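You operate a simulated robot arm through the tools that you are given. There is no shell and no other tool. Be economical: measure what you need, move in short steps, check, and stop when the job is done.

You run a simulated robot arm. Do the job below in one go: nothing can be reset, and whatever is moved stays where it is left.

## Task
Take both masks off the cover in the stand, then gauge its bore.
Fine: slide at PULL for that; plug and disc go into the USED tub; slide back at LOAD.

Only the result counts: the job must be done as asked and must still hold three seconds after the hand-in. Knocking over, shifting, dropping, spilling or breaking anything else fails it. Lids that push on must go on centred and level and be pressed home; caps that screw on are set level and turned clockwise until they are tight.

## Robot
A 6-joint arm with a two-finger parallel gripper, fixed in place. Base frame: the origin is at the foot of the arm, x ahead of it, y to its left, z up; the work surface is at about z = 80. Units: cm, rad, N and s.
With the tool pointing down near the work surface it reaches from about 26 to 68 cm from the base axis. Its first joint turns from -1.152 to 1.152 rad. Payload 2.9 kg.
Tool frame: the origin (TCP) lies between the finger pads and is the grasp point; the fingertips stand 3 cm ahead of it; z points along the fingers, y is the line along which they close. The gripper opens to 11 cm. The fingers are 2 cm wide and 1 cm thick; the gripper's body (4.8 by 11.2 cm) begins 5.5 cm behind the TCP.
Orientation is told as [roll, pitch, yaw] about the base's x, y, z axes, in that order, counted from this pose: with the fingers straight down and closing along the base's y, the tool's x points along the base's -x, its y along +y and its z along -z.

## Interface
- The arm moves only by the tool apply_moves. Its arguments are lists of equal length, an entry for each row: "fingers": the gripper command, from -1 (shut) to 1 (fully open), values between in proportion; "dp": the shift along the tool's x, y, z in cm, a list of three; "rot": the turn, a rotation vector about the tool's x, y, z in rad, a list of three. In form: {"fingers": [fingers, ...], "dp": [[x, y, z], ...], "rot": [[rx, ry, rz], ...]}. A call has 1 to 20 rows; each row shifts and turns the commanded pose from where the row before left it, along the tool's axes as they then stand. Rows are played at 5 a second. More than 5 cm and 0.15 rad between two rows, or a gripper value outside its range, and nothing of the call is played. A pose out of reach is approached as far as the arm can. The call stops where the force on the tool passes 90 N (or 10 N more than at its start, if that is more) or the arm is blocked; 0.2 s more then pass. The fingers move at their own pace (about 10.8 cm/s each) and stop on an object; they squeeze with about 28 N. The grip force told is the motor's: it shows also when the fingers shut on nothing. Time passes only in rows, and 0.2 s behind the last, so rows that do not move let the fingers close. The reply holds the time, the measured pose of the TCP, the force on the tool along the base axes, the opening and the grip force, in the units named above and with some noise, with the torque about the TCP (base axes, N m) and any sound that the robot's microphone picked up, and new pictures: "show" is both (left out), scene, wrist or none.
- Cameras (640 x 400 px; columns grow to the right, rows downward): "scene" is fixed at [8.2, 43.31, 139.49]; the picture's right is [-0.73, -0.68, 0.00], its down [-0.32, 0.34, -0.88] and it looks along [0.60, -0.65, -0.47] (base axes); focal length 360 px, centre (320, 200). "wrist" rides on the gripper at [7.2, 1.7, -10.3] in the tool frame; the picture's right is [-0.23, 0.97, 0.00], its down [-0.76, -0.18, -0.62] and it looks along [-0.61, -0.14, 0.78] (tool axes); focal length 222 px, centre (320, 200).
- measure_at(camera, pixels): for up to 12 pixels [column, row] of the newest picture of that camera ("zoom" is the newest enlarged one), the place [x, y, z] in the base frame of the surface seen there, good to about 0.3 cm. No time passes.
- inspect(camera, box): a new picture of the part [left, top, right, bottom] of that camera's present view, enlarged. No time passes.
- sign_off(): hands the job in; it is judged then, once.

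Go step by step. Measure first, check grasps and placings, and put right what went wrong. The budget is 80 turns and 200 pictures, counting those below and the enlarged ones. Unless the task says otherwise, let go and move clear before handing in, and close with one line.

The tools are called after "Call:" as a command line: name --argument value ..., lists and objects as JSON in quotes. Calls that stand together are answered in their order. apply_moves: Moves the arm, as the interface text tells. Its arguments: {"type":"object","properties":{"fingers":{"type":"array"},"dp":{"type":"array"},"rot":{"type":"array"},"show":{"type":"string","enum":["both","scene","wrist","none"]}},"required":["fingers","dp","rot"]} The other tools are called the same way: measure_at (camera, pixels) gives the place of the surface under pixels of a picture; inspect (camera, box) takes an enlarged picture of a part of a camera's view; sign_off () hands the job in.

At the start:

```text
clock: 0.0
tcp_pos: [34.97, -12.82, 122.42]
orientation: [0.002, 0.0, 0.0]
contact_force: [-0.4, 0.1, 0.1]
ft_torque: [0.0, -0.05, 0.02]
gripper_width: 10.99
gripper_force: 0.0
```

scene: 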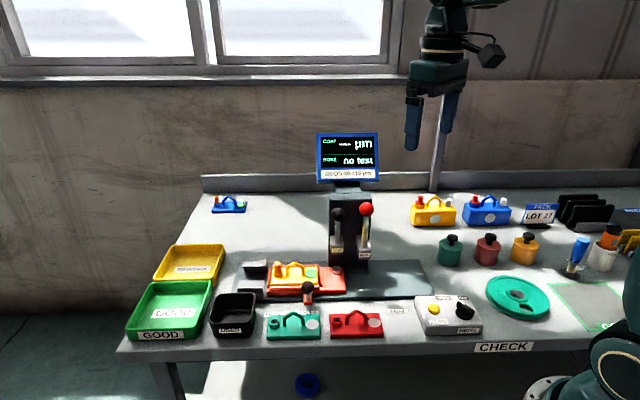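
wrist: 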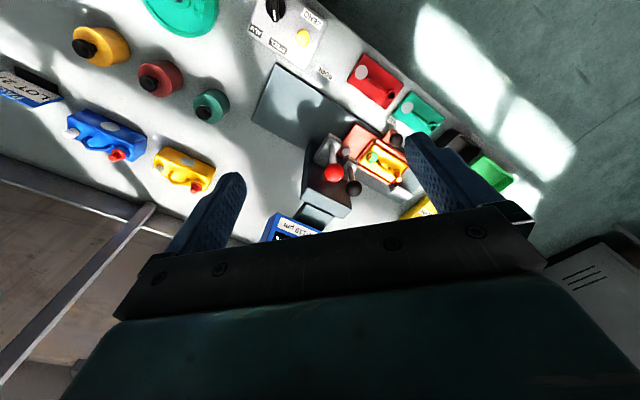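

The scene shows a gauge stand with a monitor (318–380, 133–185), a slide with an orange cover at (293,275), tubs at left, and a control box at (448,313). I'll enlarge several areas to read the labels.

Call:
inspect --camera "scene" --box '[230, 180, 440, 311]'

Call:
inspect --camera "scene" --box '[110, 230, 300, 349]'

Call:
inspect --camera "scene" --box '[370, 270, 530, 370]'

Call:
inspect --camera "scene" --box '[310, 125, 390, 190]'

Call:
inspect --camera "wrist" --box '[240, 40, 480, 190]'

Call:
inspect --camera "scene" --box '[390, 180, 640, 336]'

```text
3.05 times, centred on (335, 246) of scene
```

zoom: 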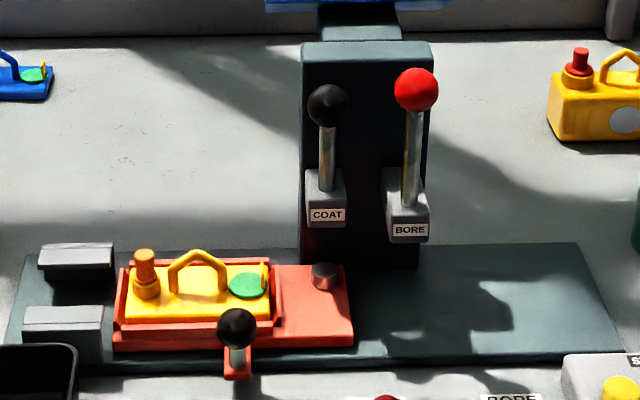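

```text
3.36 times, centred on (205, 290) of scene
```

zoom: 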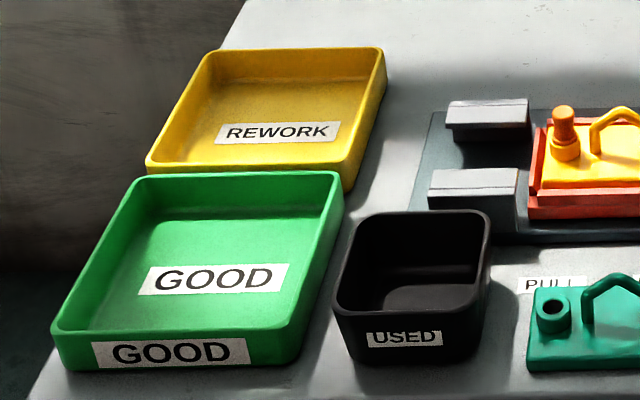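

```text
4.00 times, centred on (450, 320) of scene
```

zoom: 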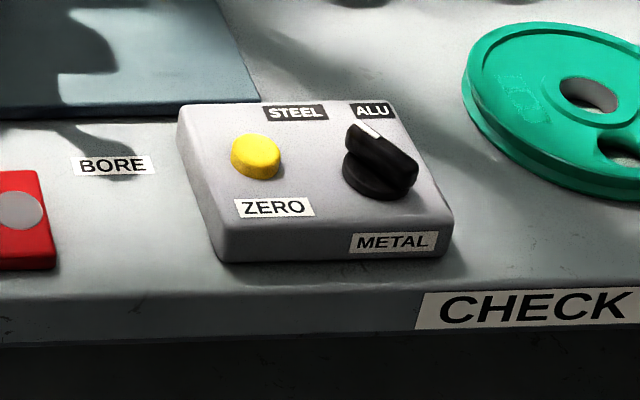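

```text
6.15 times, centred on (350, 158) of scene
```

zoom: 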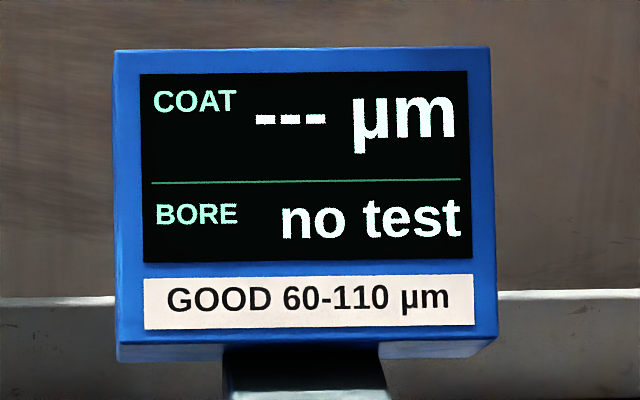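

```text
2.67 times, centred on (360, 115) of wrist
```

zoom: 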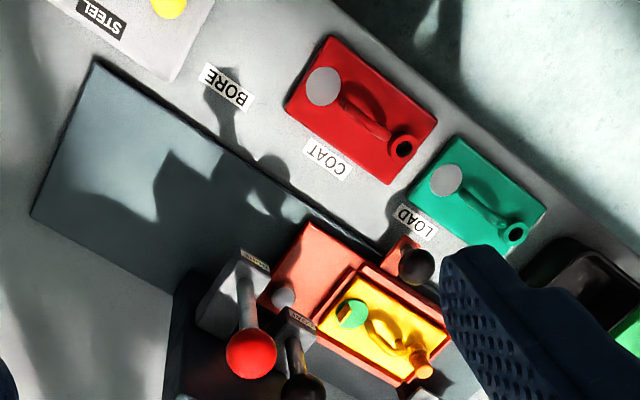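

```text
2.56 times, centred on (515, 258) of scene
```

zoom: 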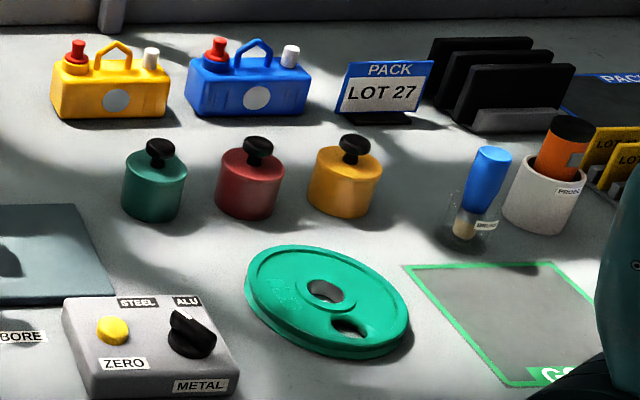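

The stand has a slide with a black-knob handle. The bench labels run PULL, LOAD, COAT, BORE, and the cover carries an orange plug and a green tabbed disc. I'll measure the key points.

Call:
inspect --camera "scene" --box '[230, 230, 390, 330]'

Call:
measure_at --camera "scene" --pixels '[[278, 267], [277, 281], [318, 269], [311, 276], [307, 287], [308, 297], [236, 315], [365, 209], [337, 214], [256, 265], [252, 288], [336, 270]]'

Call:
measure_at --camera "wrist" --pixels '[[394, 140], [333, 172], [353, 187], [325, 73], [396, 122], [362, 98], [273, 75], [254, 120], [388, 148], [371, 157], [398, 176], [372, 160]]'

```text
4.00 times, centred on (310, 280) of scene
```

zoom: 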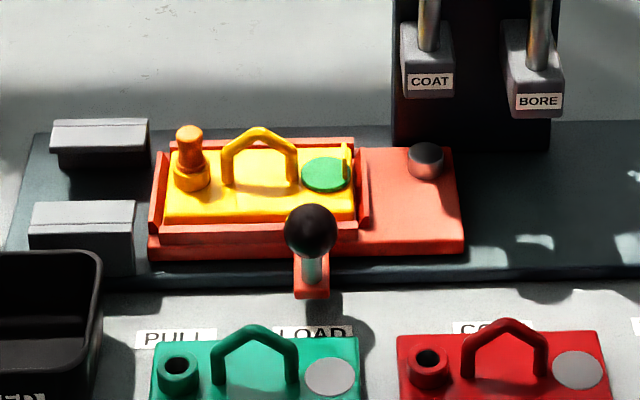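

```text
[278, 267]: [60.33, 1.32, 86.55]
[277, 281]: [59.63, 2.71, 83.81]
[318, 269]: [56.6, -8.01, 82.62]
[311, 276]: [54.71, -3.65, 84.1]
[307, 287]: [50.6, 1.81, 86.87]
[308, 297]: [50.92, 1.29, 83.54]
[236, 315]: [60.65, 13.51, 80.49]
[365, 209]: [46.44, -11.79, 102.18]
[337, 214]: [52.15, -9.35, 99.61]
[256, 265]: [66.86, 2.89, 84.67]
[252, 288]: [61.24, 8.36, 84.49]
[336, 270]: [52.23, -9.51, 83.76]
```

```text
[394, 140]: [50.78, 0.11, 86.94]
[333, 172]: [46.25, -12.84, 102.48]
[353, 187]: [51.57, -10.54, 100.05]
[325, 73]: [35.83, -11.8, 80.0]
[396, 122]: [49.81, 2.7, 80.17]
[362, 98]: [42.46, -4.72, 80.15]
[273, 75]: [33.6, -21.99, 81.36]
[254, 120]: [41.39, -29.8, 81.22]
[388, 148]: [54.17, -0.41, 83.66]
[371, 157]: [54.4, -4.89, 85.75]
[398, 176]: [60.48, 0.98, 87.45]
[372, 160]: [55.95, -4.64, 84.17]
```

Rail direction from the labels is about (0.70, 0.71), with LOAD near (49.8, 2.7) and BORE near (35.8, -11.8). I'll yaw the tool by -45° so it closes along the rail and the camera is on the front side, then hover over the handle.

Call:
apply_moves --fingers '[1, 1, 1, 1, 1, 1, 1, 1, 1, 1, 1, 1]' --dp '[[0, 0, 0], [0, 0, 0], [0, 0, 0], [0, 0, 0], [0, 0, 0], [0, 0, 0], [0, 4.2, 0], [0, 4.2, 0], [0, 4.2, 0], [0, 4.2, 0], [0, 4.2, 4], [0, 0, 4]]' --rot '[[0, 0, 0.131], [0, 0, 0.131], [0, 0, 0.131], [0, 0, 0.131], [0, 0, 0.131], [0, 0, 0.131], [0, 0, 0], [0, 0, 0], [0, 0, 0], [0, 0, 0], [0, 0, 0], [0, 0, 0]]'

Call:
measure_at --camera "scene" --pixels '[[350, 182], [336, 200], [405, 290]]'

```text
refused: row 11 steps farther than a row can; nothing moved
```

```text
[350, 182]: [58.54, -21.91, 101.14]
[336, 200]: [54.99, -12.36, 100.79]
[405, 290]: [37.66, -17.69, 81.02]
```

The call was refused because the diagonal step in row 11 exceeds 5 cm, so I'm splitting it.

Call:
apply_moves --fingers '[1, 1, 1, 1, 1, 1, 1, 1, 1, 1, 1, 1, 1]' --dp '[[0, 0, 0], [0, 0, 0], [0, 0, 0], [0, 0, 0], [0, 0, 0], [0, 0, 0], [0, 4.2, 0], [0, 4.2, 0], [0, 4.2, 0], [0, 4.2, 0], [0, 4.2, 0], [0, 0, 4], [0, 0, 4]]' --rot '[[0, 0, 0.131], [0, 0, 0.131], [0, 0, 0.131], [0, 0, 0.131], [0, 0, 0.131], [0, 0, 0.131], [0, 0, 0], [0, 0, 0], [0, 0, 0], [0, 0, 0], [0, 0, 0], [0, 0, 0], [0, 0, 0]]'

```text
clock: 2.8
tcp_pos: [49.77, 2.16, 114.45]
orientation: [-0.001, 0.002, -0.788]
contact_force: [0.4, 0.8, -0.6]
ft_torque: [-0.01, -0.01, 0.02]
gripper_width: 10.98
gripper_force: 0.1
```

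scene: 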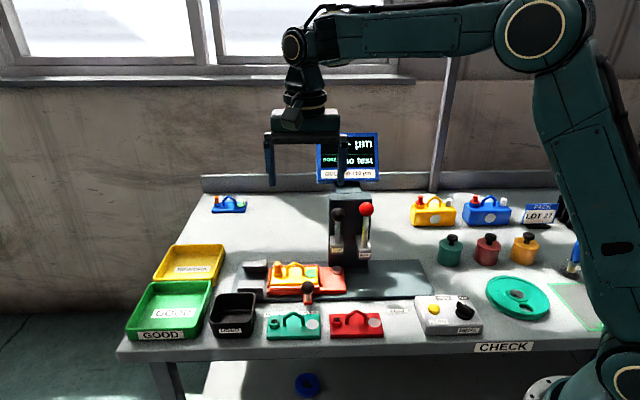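
wrist: 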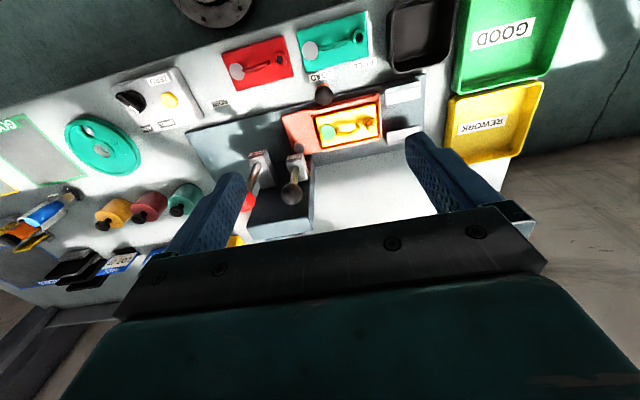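

The wrist view now shows the whole slide with the knob at about (323,95) and the clamps at (403,95) and (405,137). I'll zoom in and measure.

Call:
inspect --camera "wrist" --box '[230, 50, 450, 188]'

Call:
measure_at --camera "wrist" --pixels '[[323, 95], [340, 68], [316, 77], [365, 124], [327, 132], [403, 95], [405, 137], [388, 91], [420, 87], [420, 40], [288, 195], [248, 203]]'

```text
2.90 times, centred on (340, 119) of wrist
```

zoom: 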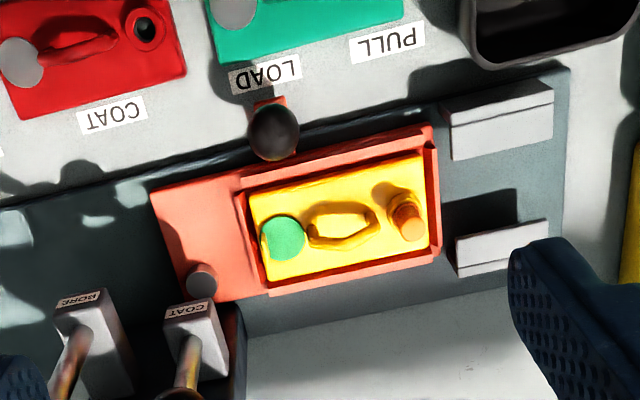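

```text
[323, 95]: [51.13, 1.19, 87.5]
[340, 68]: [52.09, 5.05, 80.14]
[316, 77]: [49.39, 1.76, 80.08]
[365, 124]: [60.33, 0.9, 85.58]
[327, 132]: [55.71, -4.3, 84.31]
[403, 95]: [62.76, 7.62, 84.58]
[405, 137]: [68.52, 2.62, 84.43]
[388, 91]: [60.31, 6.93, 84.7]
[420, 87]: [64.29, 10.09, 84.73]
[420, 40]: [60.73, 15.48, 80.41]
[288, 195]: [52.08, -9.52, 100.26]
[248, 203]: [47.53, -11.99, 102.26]
```

Call:
measure_at --camera "zoom" --pixels '[[386, 42], [266, 74], [112, 115], [275, 130], [15, 212], [560, 72], [285, 232], [408, 215], [460, 135], [545, 110], [425, 140], [250, 170]]'

Call:
measure_at --camera "scene" --pixels '[[398, 306], [430, 292], [240, 300], [335, 257], [362, 260], [340, 242], [365, 250]]'

```text
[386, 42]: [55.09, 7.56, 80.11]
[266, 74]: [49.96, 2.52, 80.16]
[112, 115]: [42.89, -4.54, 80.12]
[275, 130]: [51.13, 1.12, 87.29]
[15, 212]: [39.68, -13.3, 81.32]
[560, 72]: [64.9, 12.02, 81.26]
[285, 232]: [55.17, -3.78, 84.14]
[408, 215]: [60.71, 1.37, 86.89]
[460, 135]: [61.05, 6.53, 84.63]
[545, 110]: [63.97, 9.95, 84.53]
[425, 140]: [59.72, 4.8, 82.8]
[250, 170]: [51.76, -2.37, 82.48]
```

```text
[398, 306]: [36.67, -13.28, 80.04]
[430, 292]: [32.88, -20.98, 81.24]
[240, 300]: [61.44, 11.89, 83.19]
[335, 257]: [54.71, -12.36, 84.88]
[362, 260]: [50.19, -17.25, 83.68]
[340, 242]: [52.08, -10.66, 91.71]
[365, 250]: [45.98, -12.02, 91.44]
```

The labels lie exactly at 45°: PULL is 7.2 cm past LOAD, with COAT and BORE 10 cm apart on the other side. The knob is at (51.1, 1.1, ~86.5), so I'll descend and grip it.

Call:
apply_moves --fingers '[0, 0, 0, 0, 0, 0, 0]' --dp '[[-1.69, 0.19, 4], [0, 0, 4.5], [0, 0, 4.5], [0, 0, 4.5], [0, 0, 4], [0, 0, 3], [0, 0, 0]]' --rot '[[0, 0, 0], [0, 0, 0], [0, 0, 0], [0, 0, 0], [0, 0, 0], [0, 0, 0], [0, 0, 0]]'

```text
clock: 4.4
tcp_pos: [51.13, 1.09, 89.97]
orientation: [0.002, 0.0, -0.788]
contact_force: [-1.3, 0.1, 0.9]
ft_torque: [-0.03, 0.01, 0.04]
gripper_width: 5.52
gripper_force: 0.1
```

scene: 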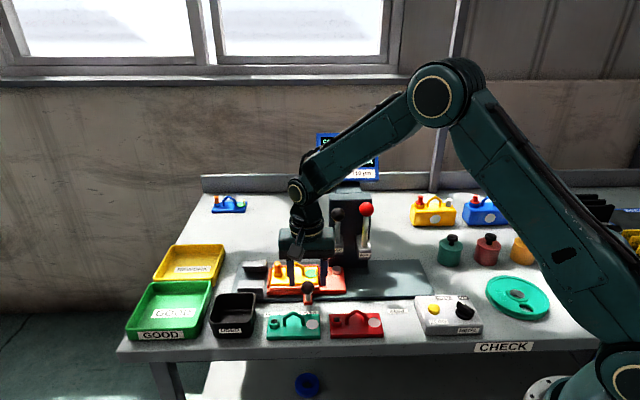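
wrist: 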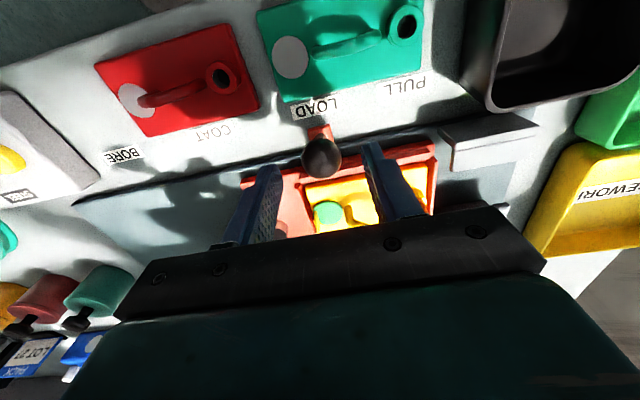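

Call:
apply_moves --fingers '[0, 0, -1, -1, -1, -1]' --dp '[[0, 0, 1.5], [0, 0, 1.3], [0, 0, 0], [0, 0, 0], [0, 0, 0], [0, 0, 0]]' --rot '[[0, 0, 0], [0, 0, 0], [0, 0, 0], [0, 0, 0], [0, 0, 0], [0, 0, 0]]'

```text
clock: 5.8
tcp_pos: [51.12, 1.08, 87.07]
orientation: [0.001, 0.0, -0.786]
contact_force: [1.2, 1.2, -5.3]
ft_torque: [-0.05, -0.12, 0.01]
gripper_width: 2.91
gripper_force: 45.1
```

scene: 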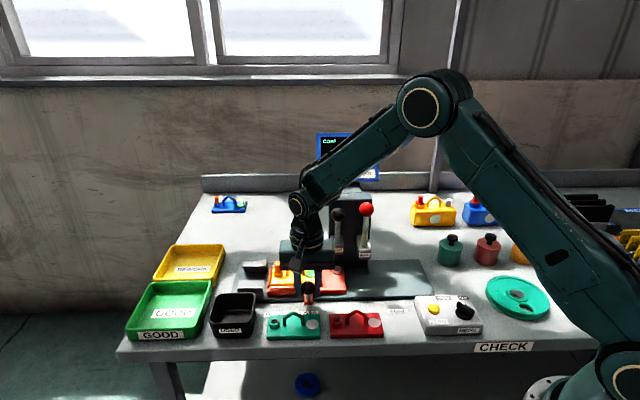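
wrist: 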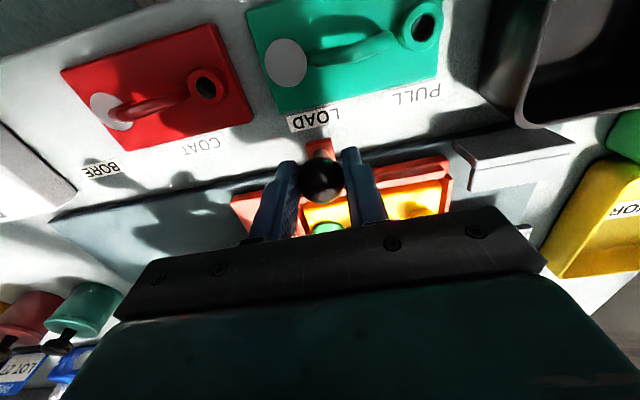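

The knob is gripped (opening 2.91). I'll slide it 7.2 cm towards PULL.

Call:
apply_moves --fingers '[-1, -1, -1, -1, -1, -1, -1, -1, -1]' --dp '[[0, 0.8, 0], [0, 0.9, 0], [0, 1, 0], [0, 1, 0], [0, 1, 0], [0, 1, 0], [0, 1, 0], [0, 0.5, 0], [0, 0, 0]]' --rot '[[0, 0, 0], [0, 0, 0], [0, 0, 0], [0, 0, 0], [0, 0, 0], [0, 0, 0], [0, 0, 0], [0, 0, 0], [0, 0, 0]]'

```text
clock: 7.8
tcp_pos: [56.23, 6.23, 87.06]
orientation: [0.003, 0.0, -0.785]
contact_force: [-0.2, 4.9, -4.6]
ft_torque: [0.32, 0.22, 0.03]
gripper_width: 2.91
gripper_force: 45.1
```

scene: 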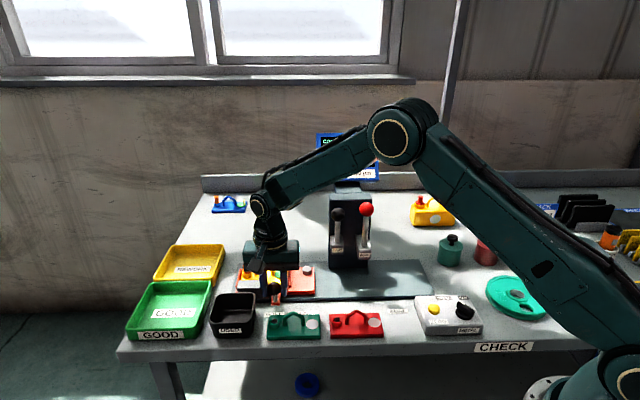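
wrist: 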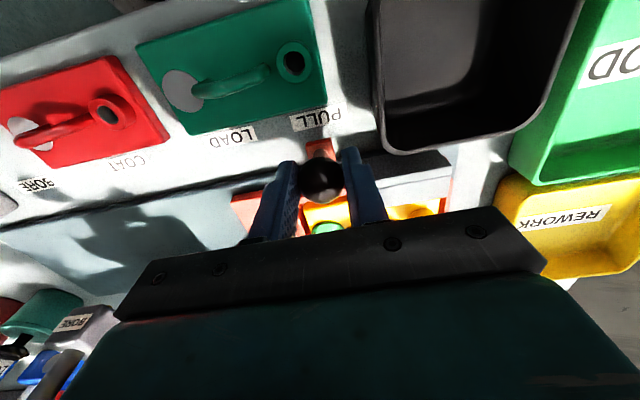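

The knob is at u=44.16, level with the PULL label. I'll release it and rise to view the plug and disc.

Call:
apply_moves --fingers '[0, 0, 0, 0, 0, 0, 0]' --dp '[[0, 0, 0], [0, 0, 0], [0, 0, 0], [0, 0, -4], [0, 0, -4.5], [0, 0, -4.5], [0, 0, 0]]' --rot '[[0, 0, 0], [0, 0, 0], [0, 0, 0], [0, 0, 0], [0, 0, 0], [0, 0, 0], [0, 0, 0]]'

Call:
inspect --camera "wrist" --box '[240, 80, 480, 230]'

Call:
inspect --camera "scene" --box '[210, 240, 370, 340]'

```text
clock: 9.4
tcp_pos: [56.32, 6.22, 100.14]
orientation: [0.002, 0.0, -0.787]
contact_force: [-0.2, 1.1, 0.3]
ft_torque: [0.0, 0.0, 0.0]
gripper_width: 5.48
gripper_force: 0.0
```

scene: 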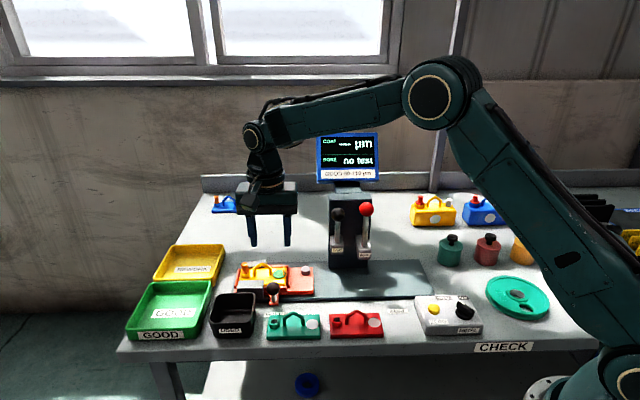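
wrist: 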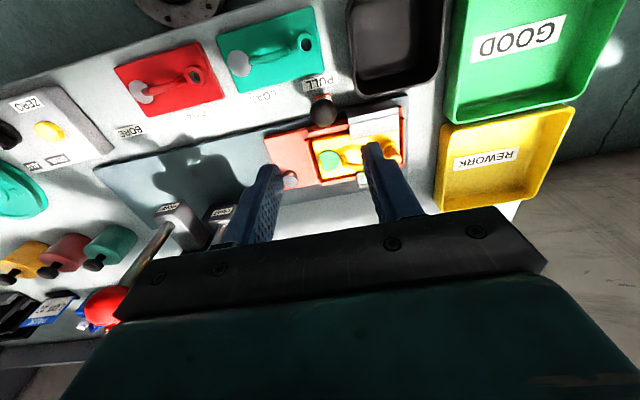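

```text
2.67 times, centred on (360, 155) of wrist
```

zoom: 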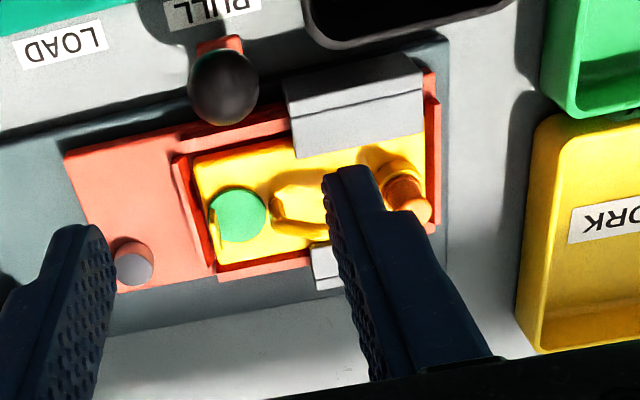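

```text
4.00 times, centred on (290, 290) of scene
```

zoom: 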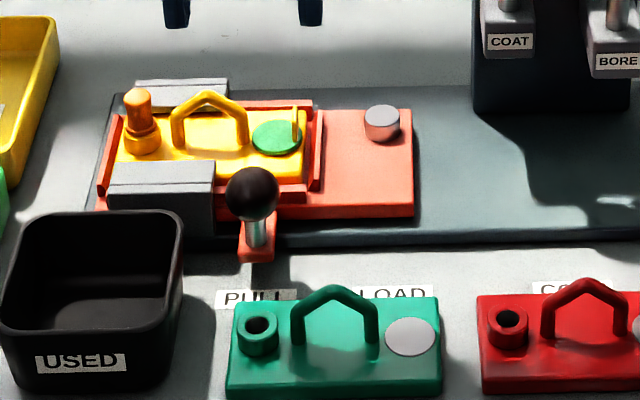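

The cover is now under the clamps. I'll take closer views of the plug and the disc's tab and measure them.

Call:
inspect --camera "scene" --box '[232, 255, 296, 295]'

Call:
measure_at --camera "zoom" --pixels '[[127, 78], [127, 140], [127, 98], [213, 85], [160, 150], [235, 150], [320, 140], [320, 175], [320, 115], [285, 165], [240, 270], [100, 210]]'

Call:
inspect --camera "wrist" --box '[300, 110, 412, 180]'

```text
10.00 times, centred on (264, 275) of scene
```

zoom: 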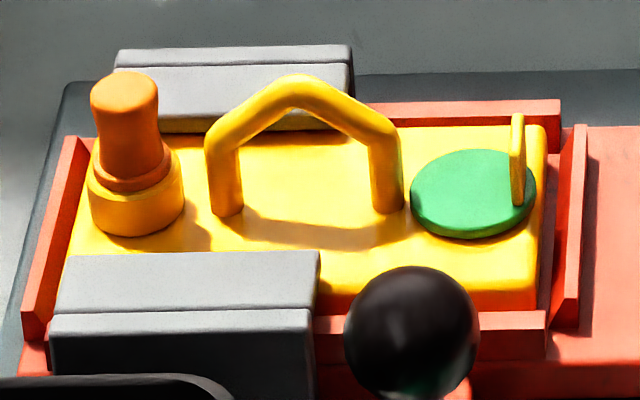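

```text
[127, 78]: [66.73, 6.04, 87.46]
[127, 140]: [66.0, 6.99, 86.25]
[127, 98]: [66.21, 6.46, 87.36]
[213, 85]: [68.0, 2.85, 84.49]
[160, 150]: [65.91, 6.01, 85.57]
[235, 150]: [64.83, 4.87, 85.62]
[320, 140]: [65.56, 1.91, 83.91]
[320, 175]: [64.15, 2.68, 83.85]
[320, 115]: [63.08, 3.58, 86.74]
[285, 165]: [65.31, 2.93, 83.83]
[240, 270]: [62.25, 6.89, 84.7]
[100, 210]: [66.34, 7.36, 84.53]
```

```text
5.71 times, centred on (356, 145) of wrist
```

zoom: 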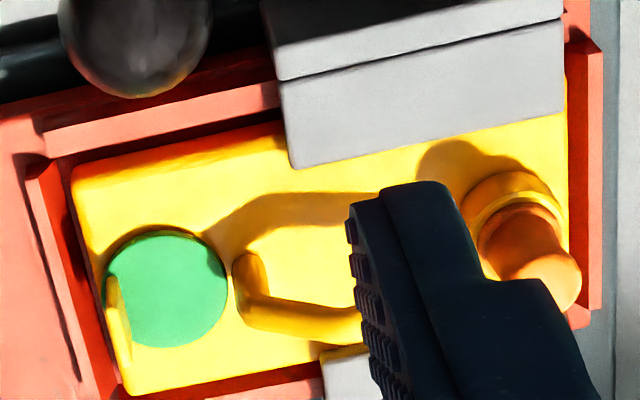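

The plug head is at about (66.2, 6.4) with its top at z=87.4, and the clamp tops are at 84.7. The handle leaves room only for fingers closing across the rail, so I'll turn to yaw +45° and hover over the plug.

Call:
measure_at --camera "scene" --pixels '[[283.8, 268], [283.8, 271], [284, 274.5], [279, 274], [274, 275], [282.5, 276.5]]'

Call:
apply_moves --fingers '[-0.27, -0.27, -0.27, -0.27, -0.27, -0.27, -0.27, -0.27, -0.27, -0.27, -0.27, -0.27, -0.27, -0.27]' --dp '[[0, 0, 0], [0, 0, 0], [0, 0, 0], [0, 0, 0], [0, 0, 0], [0, 0, 0], [0, 0, 0], [0, 0, 0], [0, 0, 0], [0, 0, 0], [0, 0, 0], [-3.4, -3.4, 0], [-4, -3.5, 0], [0, 0, 3]]' --rot '[[0, 0, -0.1428], [0, 0, -0.1428], [0, 0, -0.1428], [0, 0, -0.1428], [0, 0, -0.1428], [0, 0, -0.1428], [0, 0, -0.1428], [0, 0, -0.1428], [0, 0, -0.1428], [0, 0, -0.1428], [0, 0, -0.1428], [0, 0, 0], [0, 0, 0], [0, 0, 0]]'

```text
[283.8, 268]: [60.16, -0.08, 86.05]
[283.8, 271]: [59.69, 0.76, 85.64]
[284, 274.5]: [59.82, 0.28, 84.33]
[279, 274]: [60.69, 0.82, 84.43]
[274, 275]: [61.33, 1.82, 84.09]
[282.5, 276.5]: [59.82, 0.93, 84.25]
```

```text
refused: row 13 steps farther than a row can; nothing moved
```

Call:
apply_moves --fingers '[-0.27, -0.27, -0.27, -0.27, -0.27, -0.27, -0.27, -0.27, -0.27, -0.27, -0.27, -0.27, -0.27, -0.27, -0.27, -0.27]' --dp '[[0, 0, 0], [0, 0, 0], [0, 0, 0], [0, 0, 0], [0, 0, 0], [0, 0, 0], [0, 0, 0], [0, 0, 0], [0, 0, 0], [0, 0, 0], [0, 0, 0], [-3, -3, 0], [-3, -3, 0], [-1.4, -0.9, 0], [0, 0, 3], [0, 0, 0]]' --rot '[[0, 0, -0.1428], [0, 0, -0.1428], [0, 0, -0.1428], [0, 0, -0.1428], [0, 0, -0.1428], [0, 0, -0.1428], [0, 0, -0.1428], [0, 0, -0.1428], [0, 0, -0.1428], [0, 0, -0.1428], [0, 0, -0.1428], [0, 0, 0], [0, 0, 0], [0, 0, 0], [0, 0, 0], [0, 0, 0]]'

Call:
inspect --camera "wrist" --box '[240, 80, 480, 230]'

Call:
inspect --camera "scene" --box '[220, 215, 316, 295]'

```text
clock: 12.8
tcp_pos: [66.31, 6.63, 97.12]
orientation: [0.0, 0.0, 0.784]
contact_force: [-1.6, 0.4, -0.3]
ft_torque: [-0.01, 0.01, 0.01]
gripper_width: 3.99
gripper_force: 0.0
```

scene: 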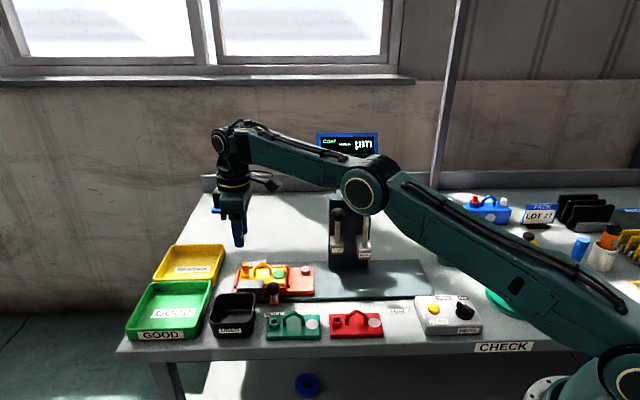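
wrist: 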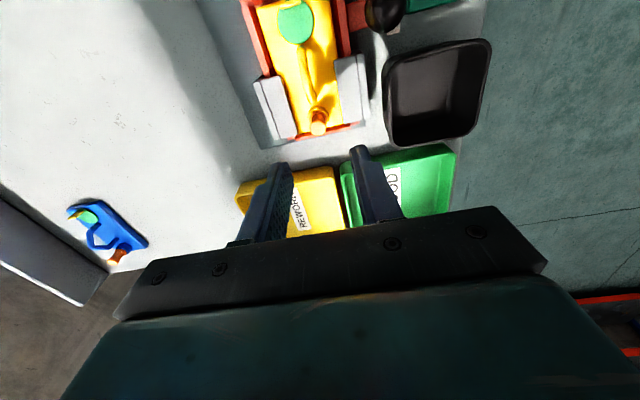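

```text
2.67 times, centred on (360, 155) of wrist
```

zoom: 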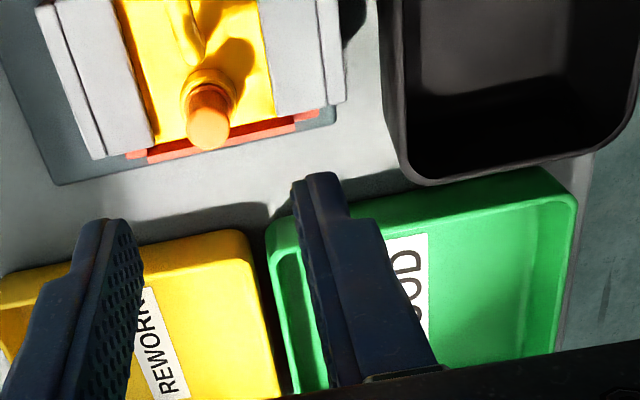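

```text
5.00 times, centred on (268, 255) of scene
```

zoom: 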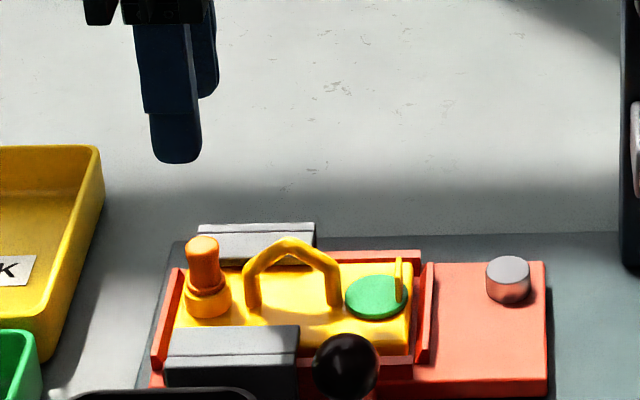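

The plug sits at wrist pixel (318,125), roughly midway between the fingers. I'll measure it again before descending.

Call:
measure_at --camera "wrist" --pixels '[[318, 128], [316, 122], [319, 132], [314, 128], [322, 128], [310, 100], [295, 25], [427, 92]]'

```text
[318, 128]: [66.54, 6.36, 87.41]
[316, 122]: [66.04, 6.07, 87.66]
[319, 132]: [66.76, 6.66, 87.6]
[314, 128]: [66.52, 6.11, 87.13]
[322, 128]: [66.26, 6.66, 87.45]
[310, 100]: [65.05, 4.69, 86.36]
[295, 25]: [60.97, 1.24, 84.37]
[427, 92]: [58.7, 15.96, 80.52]
```

Call:
apply_moves --fingers '[-0.27, -0.27, -0.27, -0.27, -1, -1, -1, -1]' --dp '[[-0.2, -0.3, 3], [0, 0, 3], [0, 0, 2], [0, 0, 1], [0, 0, 0], [0, 0, 0], [0, 0, 0], [0, 0, 0]]' --rot '[[0, 0, 0], [0, 0, 0], [0, 0, 0], [0, 0, 0], [0, 0, 0], [0, 0, 0], [0, 0, 0], [0, 0, 0]]'

Call:
inspect --camera "scene" --box '[220, 225, 316, 295]'

```text
clock: 14.6
tcp_pos: [66.59, 6.57, 88.21]
orientation: [0.001, -0.001, 0.784]
contact_force: [0.1, 0.5, 1.0]
ft_torque: [0.0, -0.01, -0.02]
gripper_width: 1.34
gripper_force: 28.1
heard: snap
```

scene: 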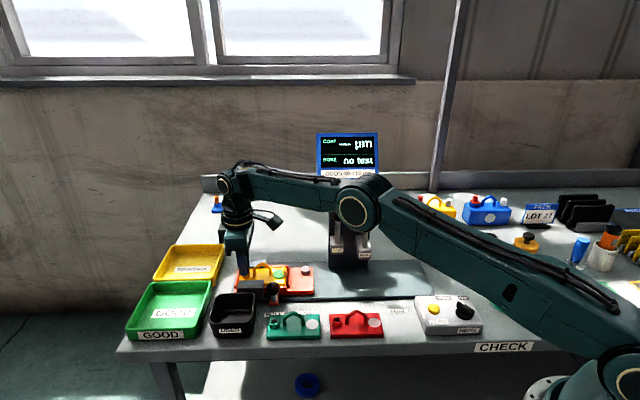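
wrist: 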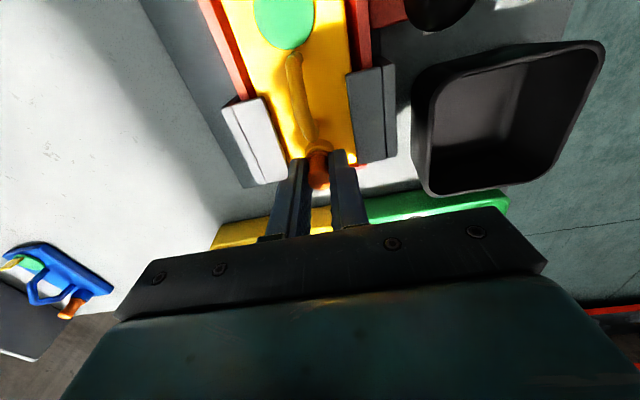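

```text
5.71 times, centred on (268, 260) of scene
```

zoom: 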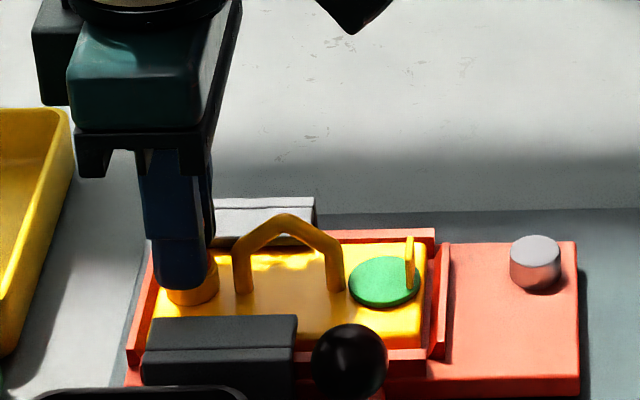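

I have the plug (opening 1.34), and a snap was heard. I'll pull straight up in small steps, watching the force.

Call:
apply_moves --fingers '[-1, -1, -1, -1, -1, -1]' --dp '[[0, 0, -0.3], [0, 0, -0.4], [0, 0, -0.6], [0, 0, -1], [0, 0, -2], [0, 0, -2]]' --rot '[[0, 0, 0], [0, 0, 0], [0, 0, 0], [0, 0, 0], [0, 0, 0], [0, 0, 0]]'

Call:
inspect --camera "scene" --box '[220, 225, 316, 295]'

```text
clock: 16.0
tcp_pos: [66.63, 6.48, 94.51]
orientation: [-0.001, 0.0, 0.784]
contact_force: [-0.1, -0.7, 0.9]
ft_torque: [0.0, -0.01, -0.02]
gripper_width: 1.34
gripper_force: 28.2
```

scene: 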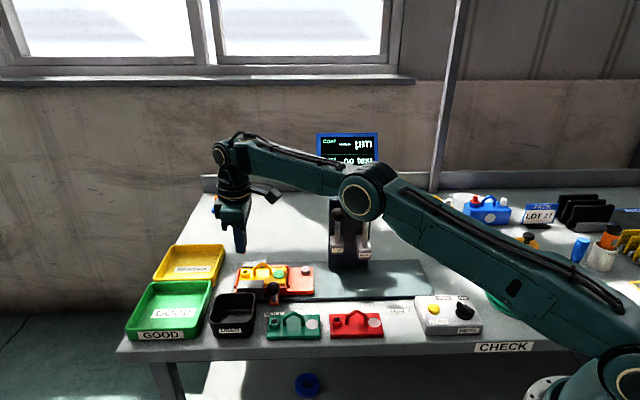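
wrist: 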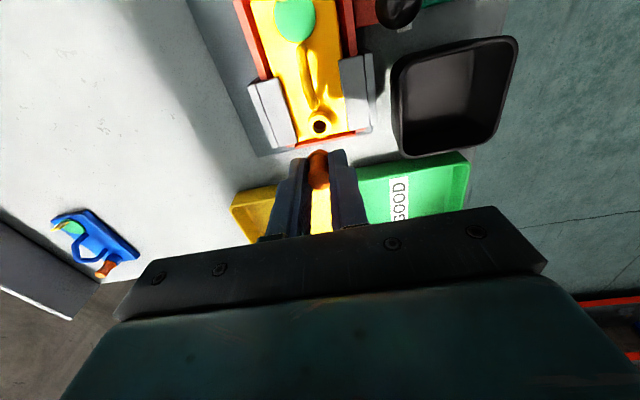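

```text
5.71 times, centred on (268, 260) of scene
```

zoom: 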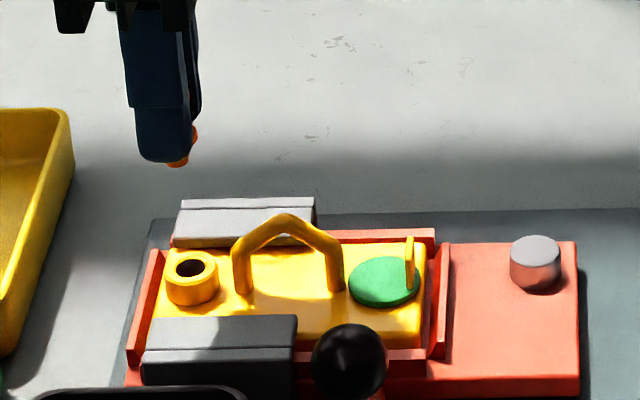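

The plug is out with the bore visibly open, and it's held in the fingers. I'll measure the USED tub.

Call:
measure_at --camera "wrist" --pixels '[[403, 66], [513, 40], [497, 147], [402, 156], [455, 90], [455, 120], [470, 138]]'

Call:
measure_at --camera "scene" --pixels '[[216, 294], [255, 294], [252, 319], [211, 322], [235, 312]]'

```text
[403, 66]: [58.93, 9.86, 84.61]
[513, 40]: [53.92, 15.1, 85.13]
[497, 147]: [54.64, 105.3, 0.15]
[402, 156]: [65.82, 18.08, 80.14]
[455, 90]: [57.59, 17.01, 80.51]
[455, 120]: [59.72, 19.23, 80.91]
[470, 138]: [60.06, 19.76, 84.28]
```

```text
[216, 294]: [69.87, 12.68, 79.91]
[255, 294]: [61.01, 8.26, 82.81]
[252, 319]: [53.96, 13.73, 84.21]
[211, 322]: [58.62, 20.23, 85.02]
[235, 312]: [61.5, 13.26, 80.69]
```

The tub centre is at about (58.8, 15.0), with its rim at z=85 and floor at 80.6. I'll carry the plug over and lower it in.

Call:
apply_moves --fingers '[-1, -1, -1, -1, -1, -1]' --dp '[[-0.5, 3.8, 0], [0, 3.8, 0], [0, 3.9, 0], [0, 0, 3], [0, 0, 2], [0, 0, 0]]' --rot '[[0, 0, 0], [0, 0, 0], [0, 0, 0], [0, 0, 0], [0, 0, 0], [0, 0, 0]]'

Call:
inspect --camera "scene" --box '[190, 245, 286, 345]'

```text
clock: 17.4
tcp_pos: [58.84, 15.0, 89.4]
orientation: [0.0, 0.0, 0.784]
contact_force: [1.0, -0.5, 0.2]
ft_torque: [0.01, 0.03, 0.02]
gripper_width: 1.33
gripper_force: 28.5
```

scene: 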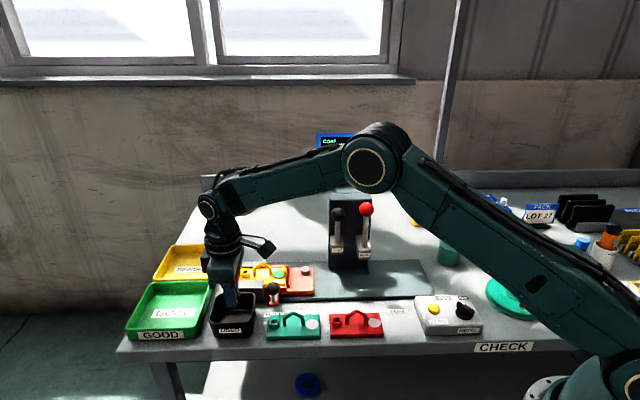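
wrist: 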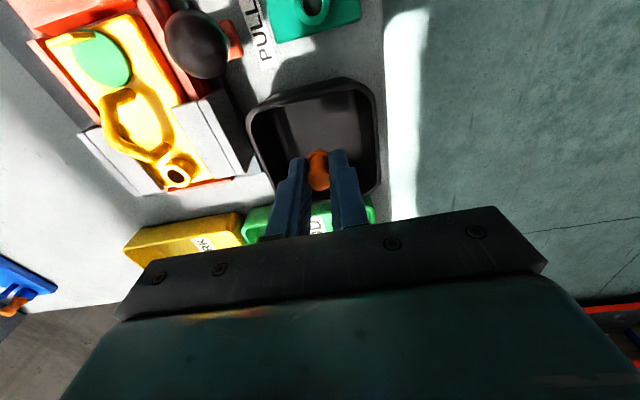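

```text
4.00 times, centred on (238, 295) of scene
```

zoom: 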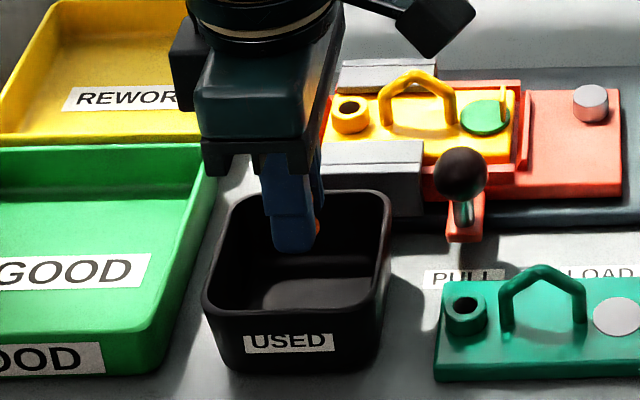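

Call:
apply_moves --fingers '[-1, -1, -0.5, -0.5, -0.5, -0.5, -0.5, -0.5]' --dp '[[0, 0, 2.2], [0, 0, 1.4], [0, 0, 0], [0, 0, 0], [0, 0, 0], [0, 0, -3], [0, 0, -4], [0, 0, -4]]' --rot '[[0, 0, 0], [0, 0, 0], [0, 0, 0], [0, 0, 0], [0, 0, 0], [0, 0, 0], [0, 0, 0], [0, 0, 0]]'

Call:
inspect --camera "scene" --box '[190, 245, 318, 345]'

Call:
inspect --camera "wrist" --box '[220, 60, 412, 220]'

```text
clock: 19.2
tcp_pos: [58.8, 14.89, 96.91]
orientation: [-0.001, 0.001, 0.785]
contact_force: [-0.3, 0.5, 0.0]
ft_torque: [0.0, -0.01, 0.01]
gripper_width: 2.75
gripper_force: 0.0
```

scene: 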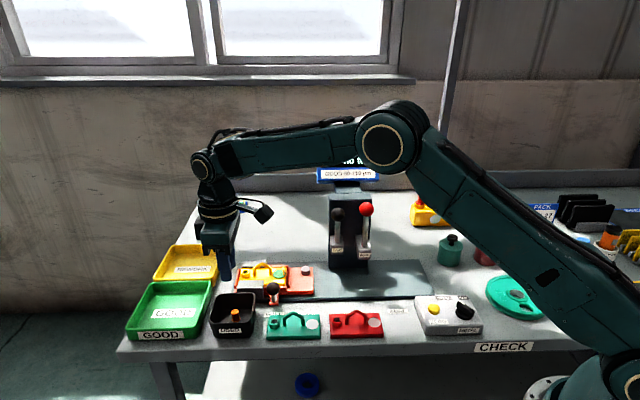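
wrist: 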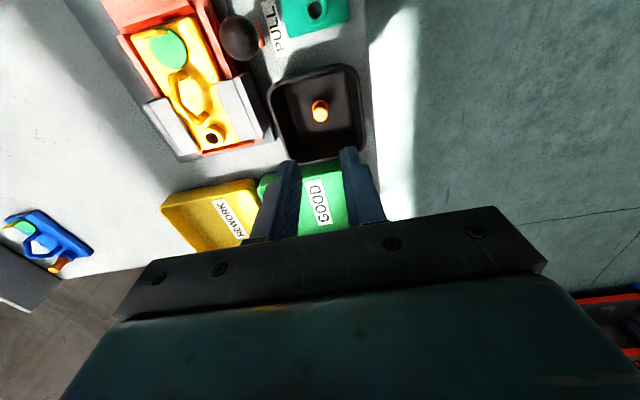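

```text
4.00 times, centred on (254, 295) of scene
```

zoom: 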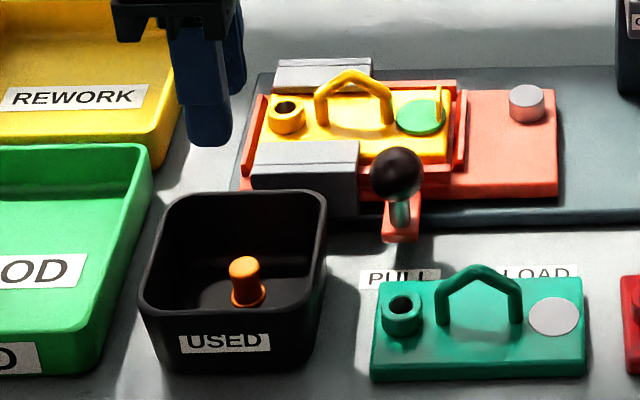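

```text
2.50 times, centred on (316, 140) of wrist
```

zoom: 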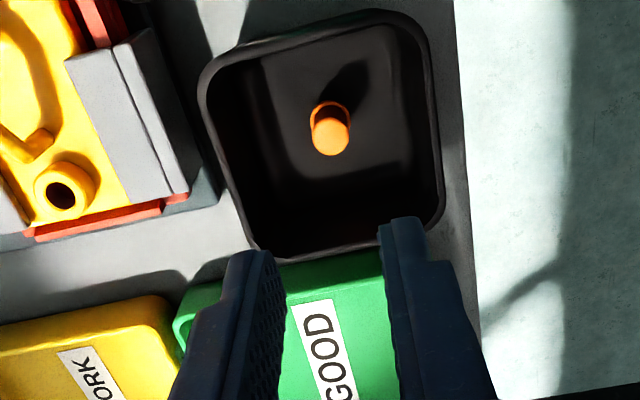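

The plug stands in the USED tub. Next is the disc: I'll turn back to yaw -45°, so the fingers close along the rail on the tab's flat faces, and hover over it.

Call:
apply_moves --fingers '[-0.7, -0.7, -0.7, -0.7, -0.7, -0.7, -0.7, -0.7, -0.7, -0.7, -0.7, -0.7, -0.7, -0.7, -0.7]' --dp '[[0, 0, 0], [0, 0, 0], [0, 0, 0], [0, 0, 0], [0, 0, 0], [0, 0, 0], [0, 0, 0], [0, 0, 0], [0, 0, 0], [0, 0, 0], [0, 0, 0], [-3.7, -3.1, 0], [-3.7, -3.2, 0], [-3.7, -3.2, 0], [0, 0, 1]]' --rot '[[0, 0, 0.1428], [0, 0, 0.1428], [0, 0, 0.1428], [0, 0, 0.1428], [0, 0, 0.1428], [0, 0, 0.1428], [0, 0, 0.1428], [0, 0, 0.1428], [0, 0, 0.1428], [0, 0, 0.1428], [0, 0, 0.1428], [0, 0, 0], [0, 0, 0], [0, 0, 0], [0, 0, 0]]'

Call:
inspect --camera "wrist" --box '[240, 60, 400, 160]'

Call:
inspect --camera "scene" --box '[232, 235, 328, 295]'

```text
clock: 22.4
tcp_pos: [60.21, 0.15, 95.91]
orientation: [0.001, 0.0, -0.787]
contact_force: [0.1, 0.0, 0.3]
ft_torque: [0.06, -0.01, 0.01]
gripper_width: 1.66
gripper_force: 0.1
```

scene: 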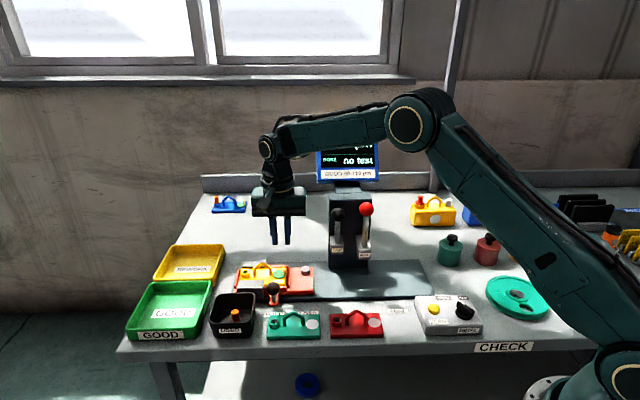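
wrist: 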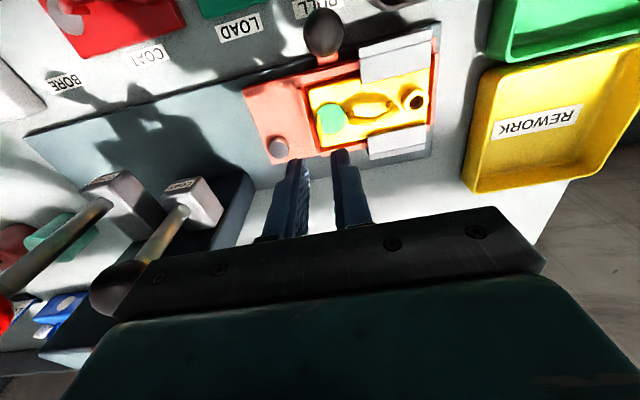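

```text
4.00 times, centred on (320, 110) of wrist
```

zoom: 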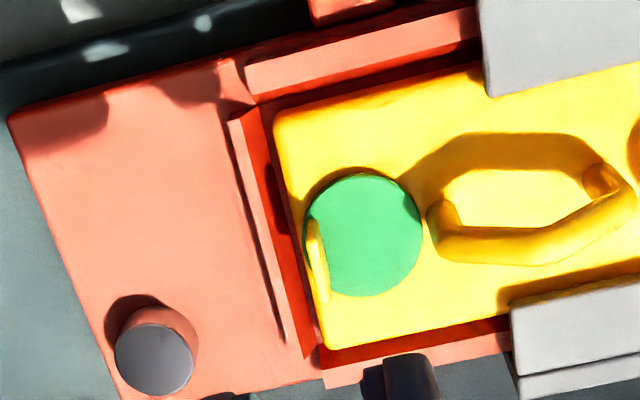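

```text
6.67 times, centred on (280, 265) of scene
```

zoom: 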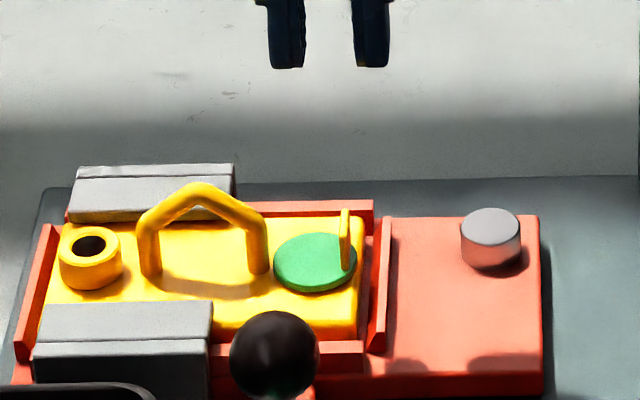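

Call:
measure_at --camera "zoom" --pixels '[[345, 213], [345, 225], [345, 240], [345, 260], [388, 235], [378, 330], [313, 262], [258, 270], [257, 235], [287, 60], [372, 60]]'

Call:
measure_at --camera "wrist" --pixels '[[318.5, 122], [319.5, 130], [318, 117], [332, 118], [346, 121], [352, 114], [305, 105], [316, 150]]'

```text
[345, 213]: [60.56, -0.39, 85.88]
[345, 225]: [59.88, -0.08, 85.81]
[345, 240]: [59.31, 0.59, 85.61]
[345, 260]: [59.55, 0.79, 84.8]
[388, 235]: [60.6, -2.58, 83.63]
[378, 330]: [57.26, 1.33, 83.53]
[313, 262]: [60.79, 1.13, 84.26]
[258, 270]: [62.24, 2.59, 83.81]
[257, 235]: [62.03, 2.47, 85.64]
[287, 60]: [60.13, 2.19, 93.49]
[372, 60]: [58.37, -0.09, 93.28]
```

```text
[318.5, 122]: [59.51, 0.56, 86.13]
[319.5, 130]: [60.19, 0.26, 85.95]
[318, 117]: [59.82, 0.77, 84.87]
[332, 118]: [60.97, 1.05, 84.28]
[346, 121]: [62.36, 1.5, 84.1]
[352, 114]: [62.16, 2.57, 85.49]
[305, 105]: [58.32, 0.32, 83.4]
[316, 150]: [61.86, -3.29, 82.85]
```

The tab is centred at about (59.8, 0.3) with its top at z=85.9; the disc top is at 84.3 and the tray wall at 83.6. I'll lower the tips to 84.6 and close.

Call:
apply_moves --fingers '[-0.7, -0.7, -0.7, -0.7, -1, -1, -1]' --dp '[[0.35, -0.15, 3], [0, 0, 3], [0, 0, 1.5], [0, 0, 0.8], [0, 0, 0], [0, 0, 0], [0, 0, 0]]' --rot '[[0, 0, 0], [0, 0, 0], [0, 0, 0], [0, 0, 0], [0, 0, 0], [0, 0, 0], [0, 0, 0]]'

Call:
inspect --camera "scene" --box '[232, 235, 328, 295]'

```text
clock: 24.0
tcp_pos: [59.74, 0.54, 87.51]
orientation: [-0.001, 0.0, -0.786]
contact_force: [-0.6, 0.5, -1.4]
ft_torque: [0.0, 0.01, 0.0]
gripper_width: 0.0
gripper_force: 28.3
```

scene: 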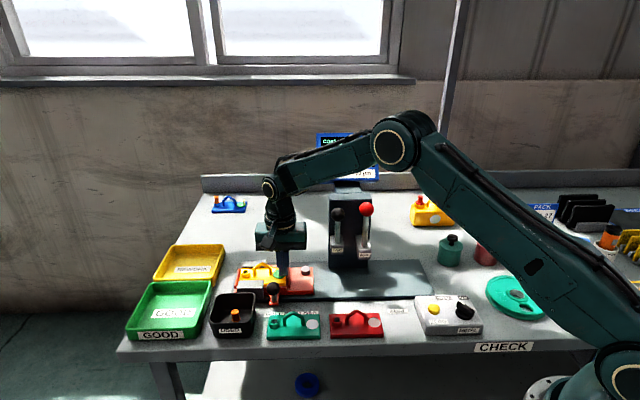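
wrist: 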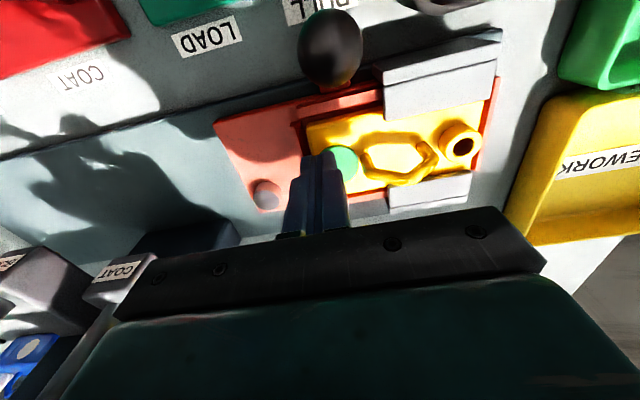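

```text
6.67 times, centred on (280, 265) of scene
```

zoom: 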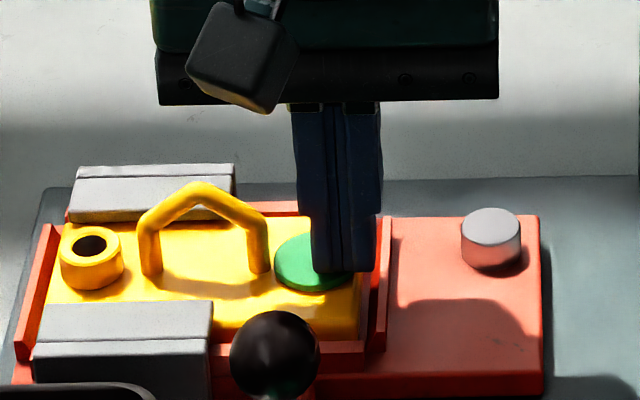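

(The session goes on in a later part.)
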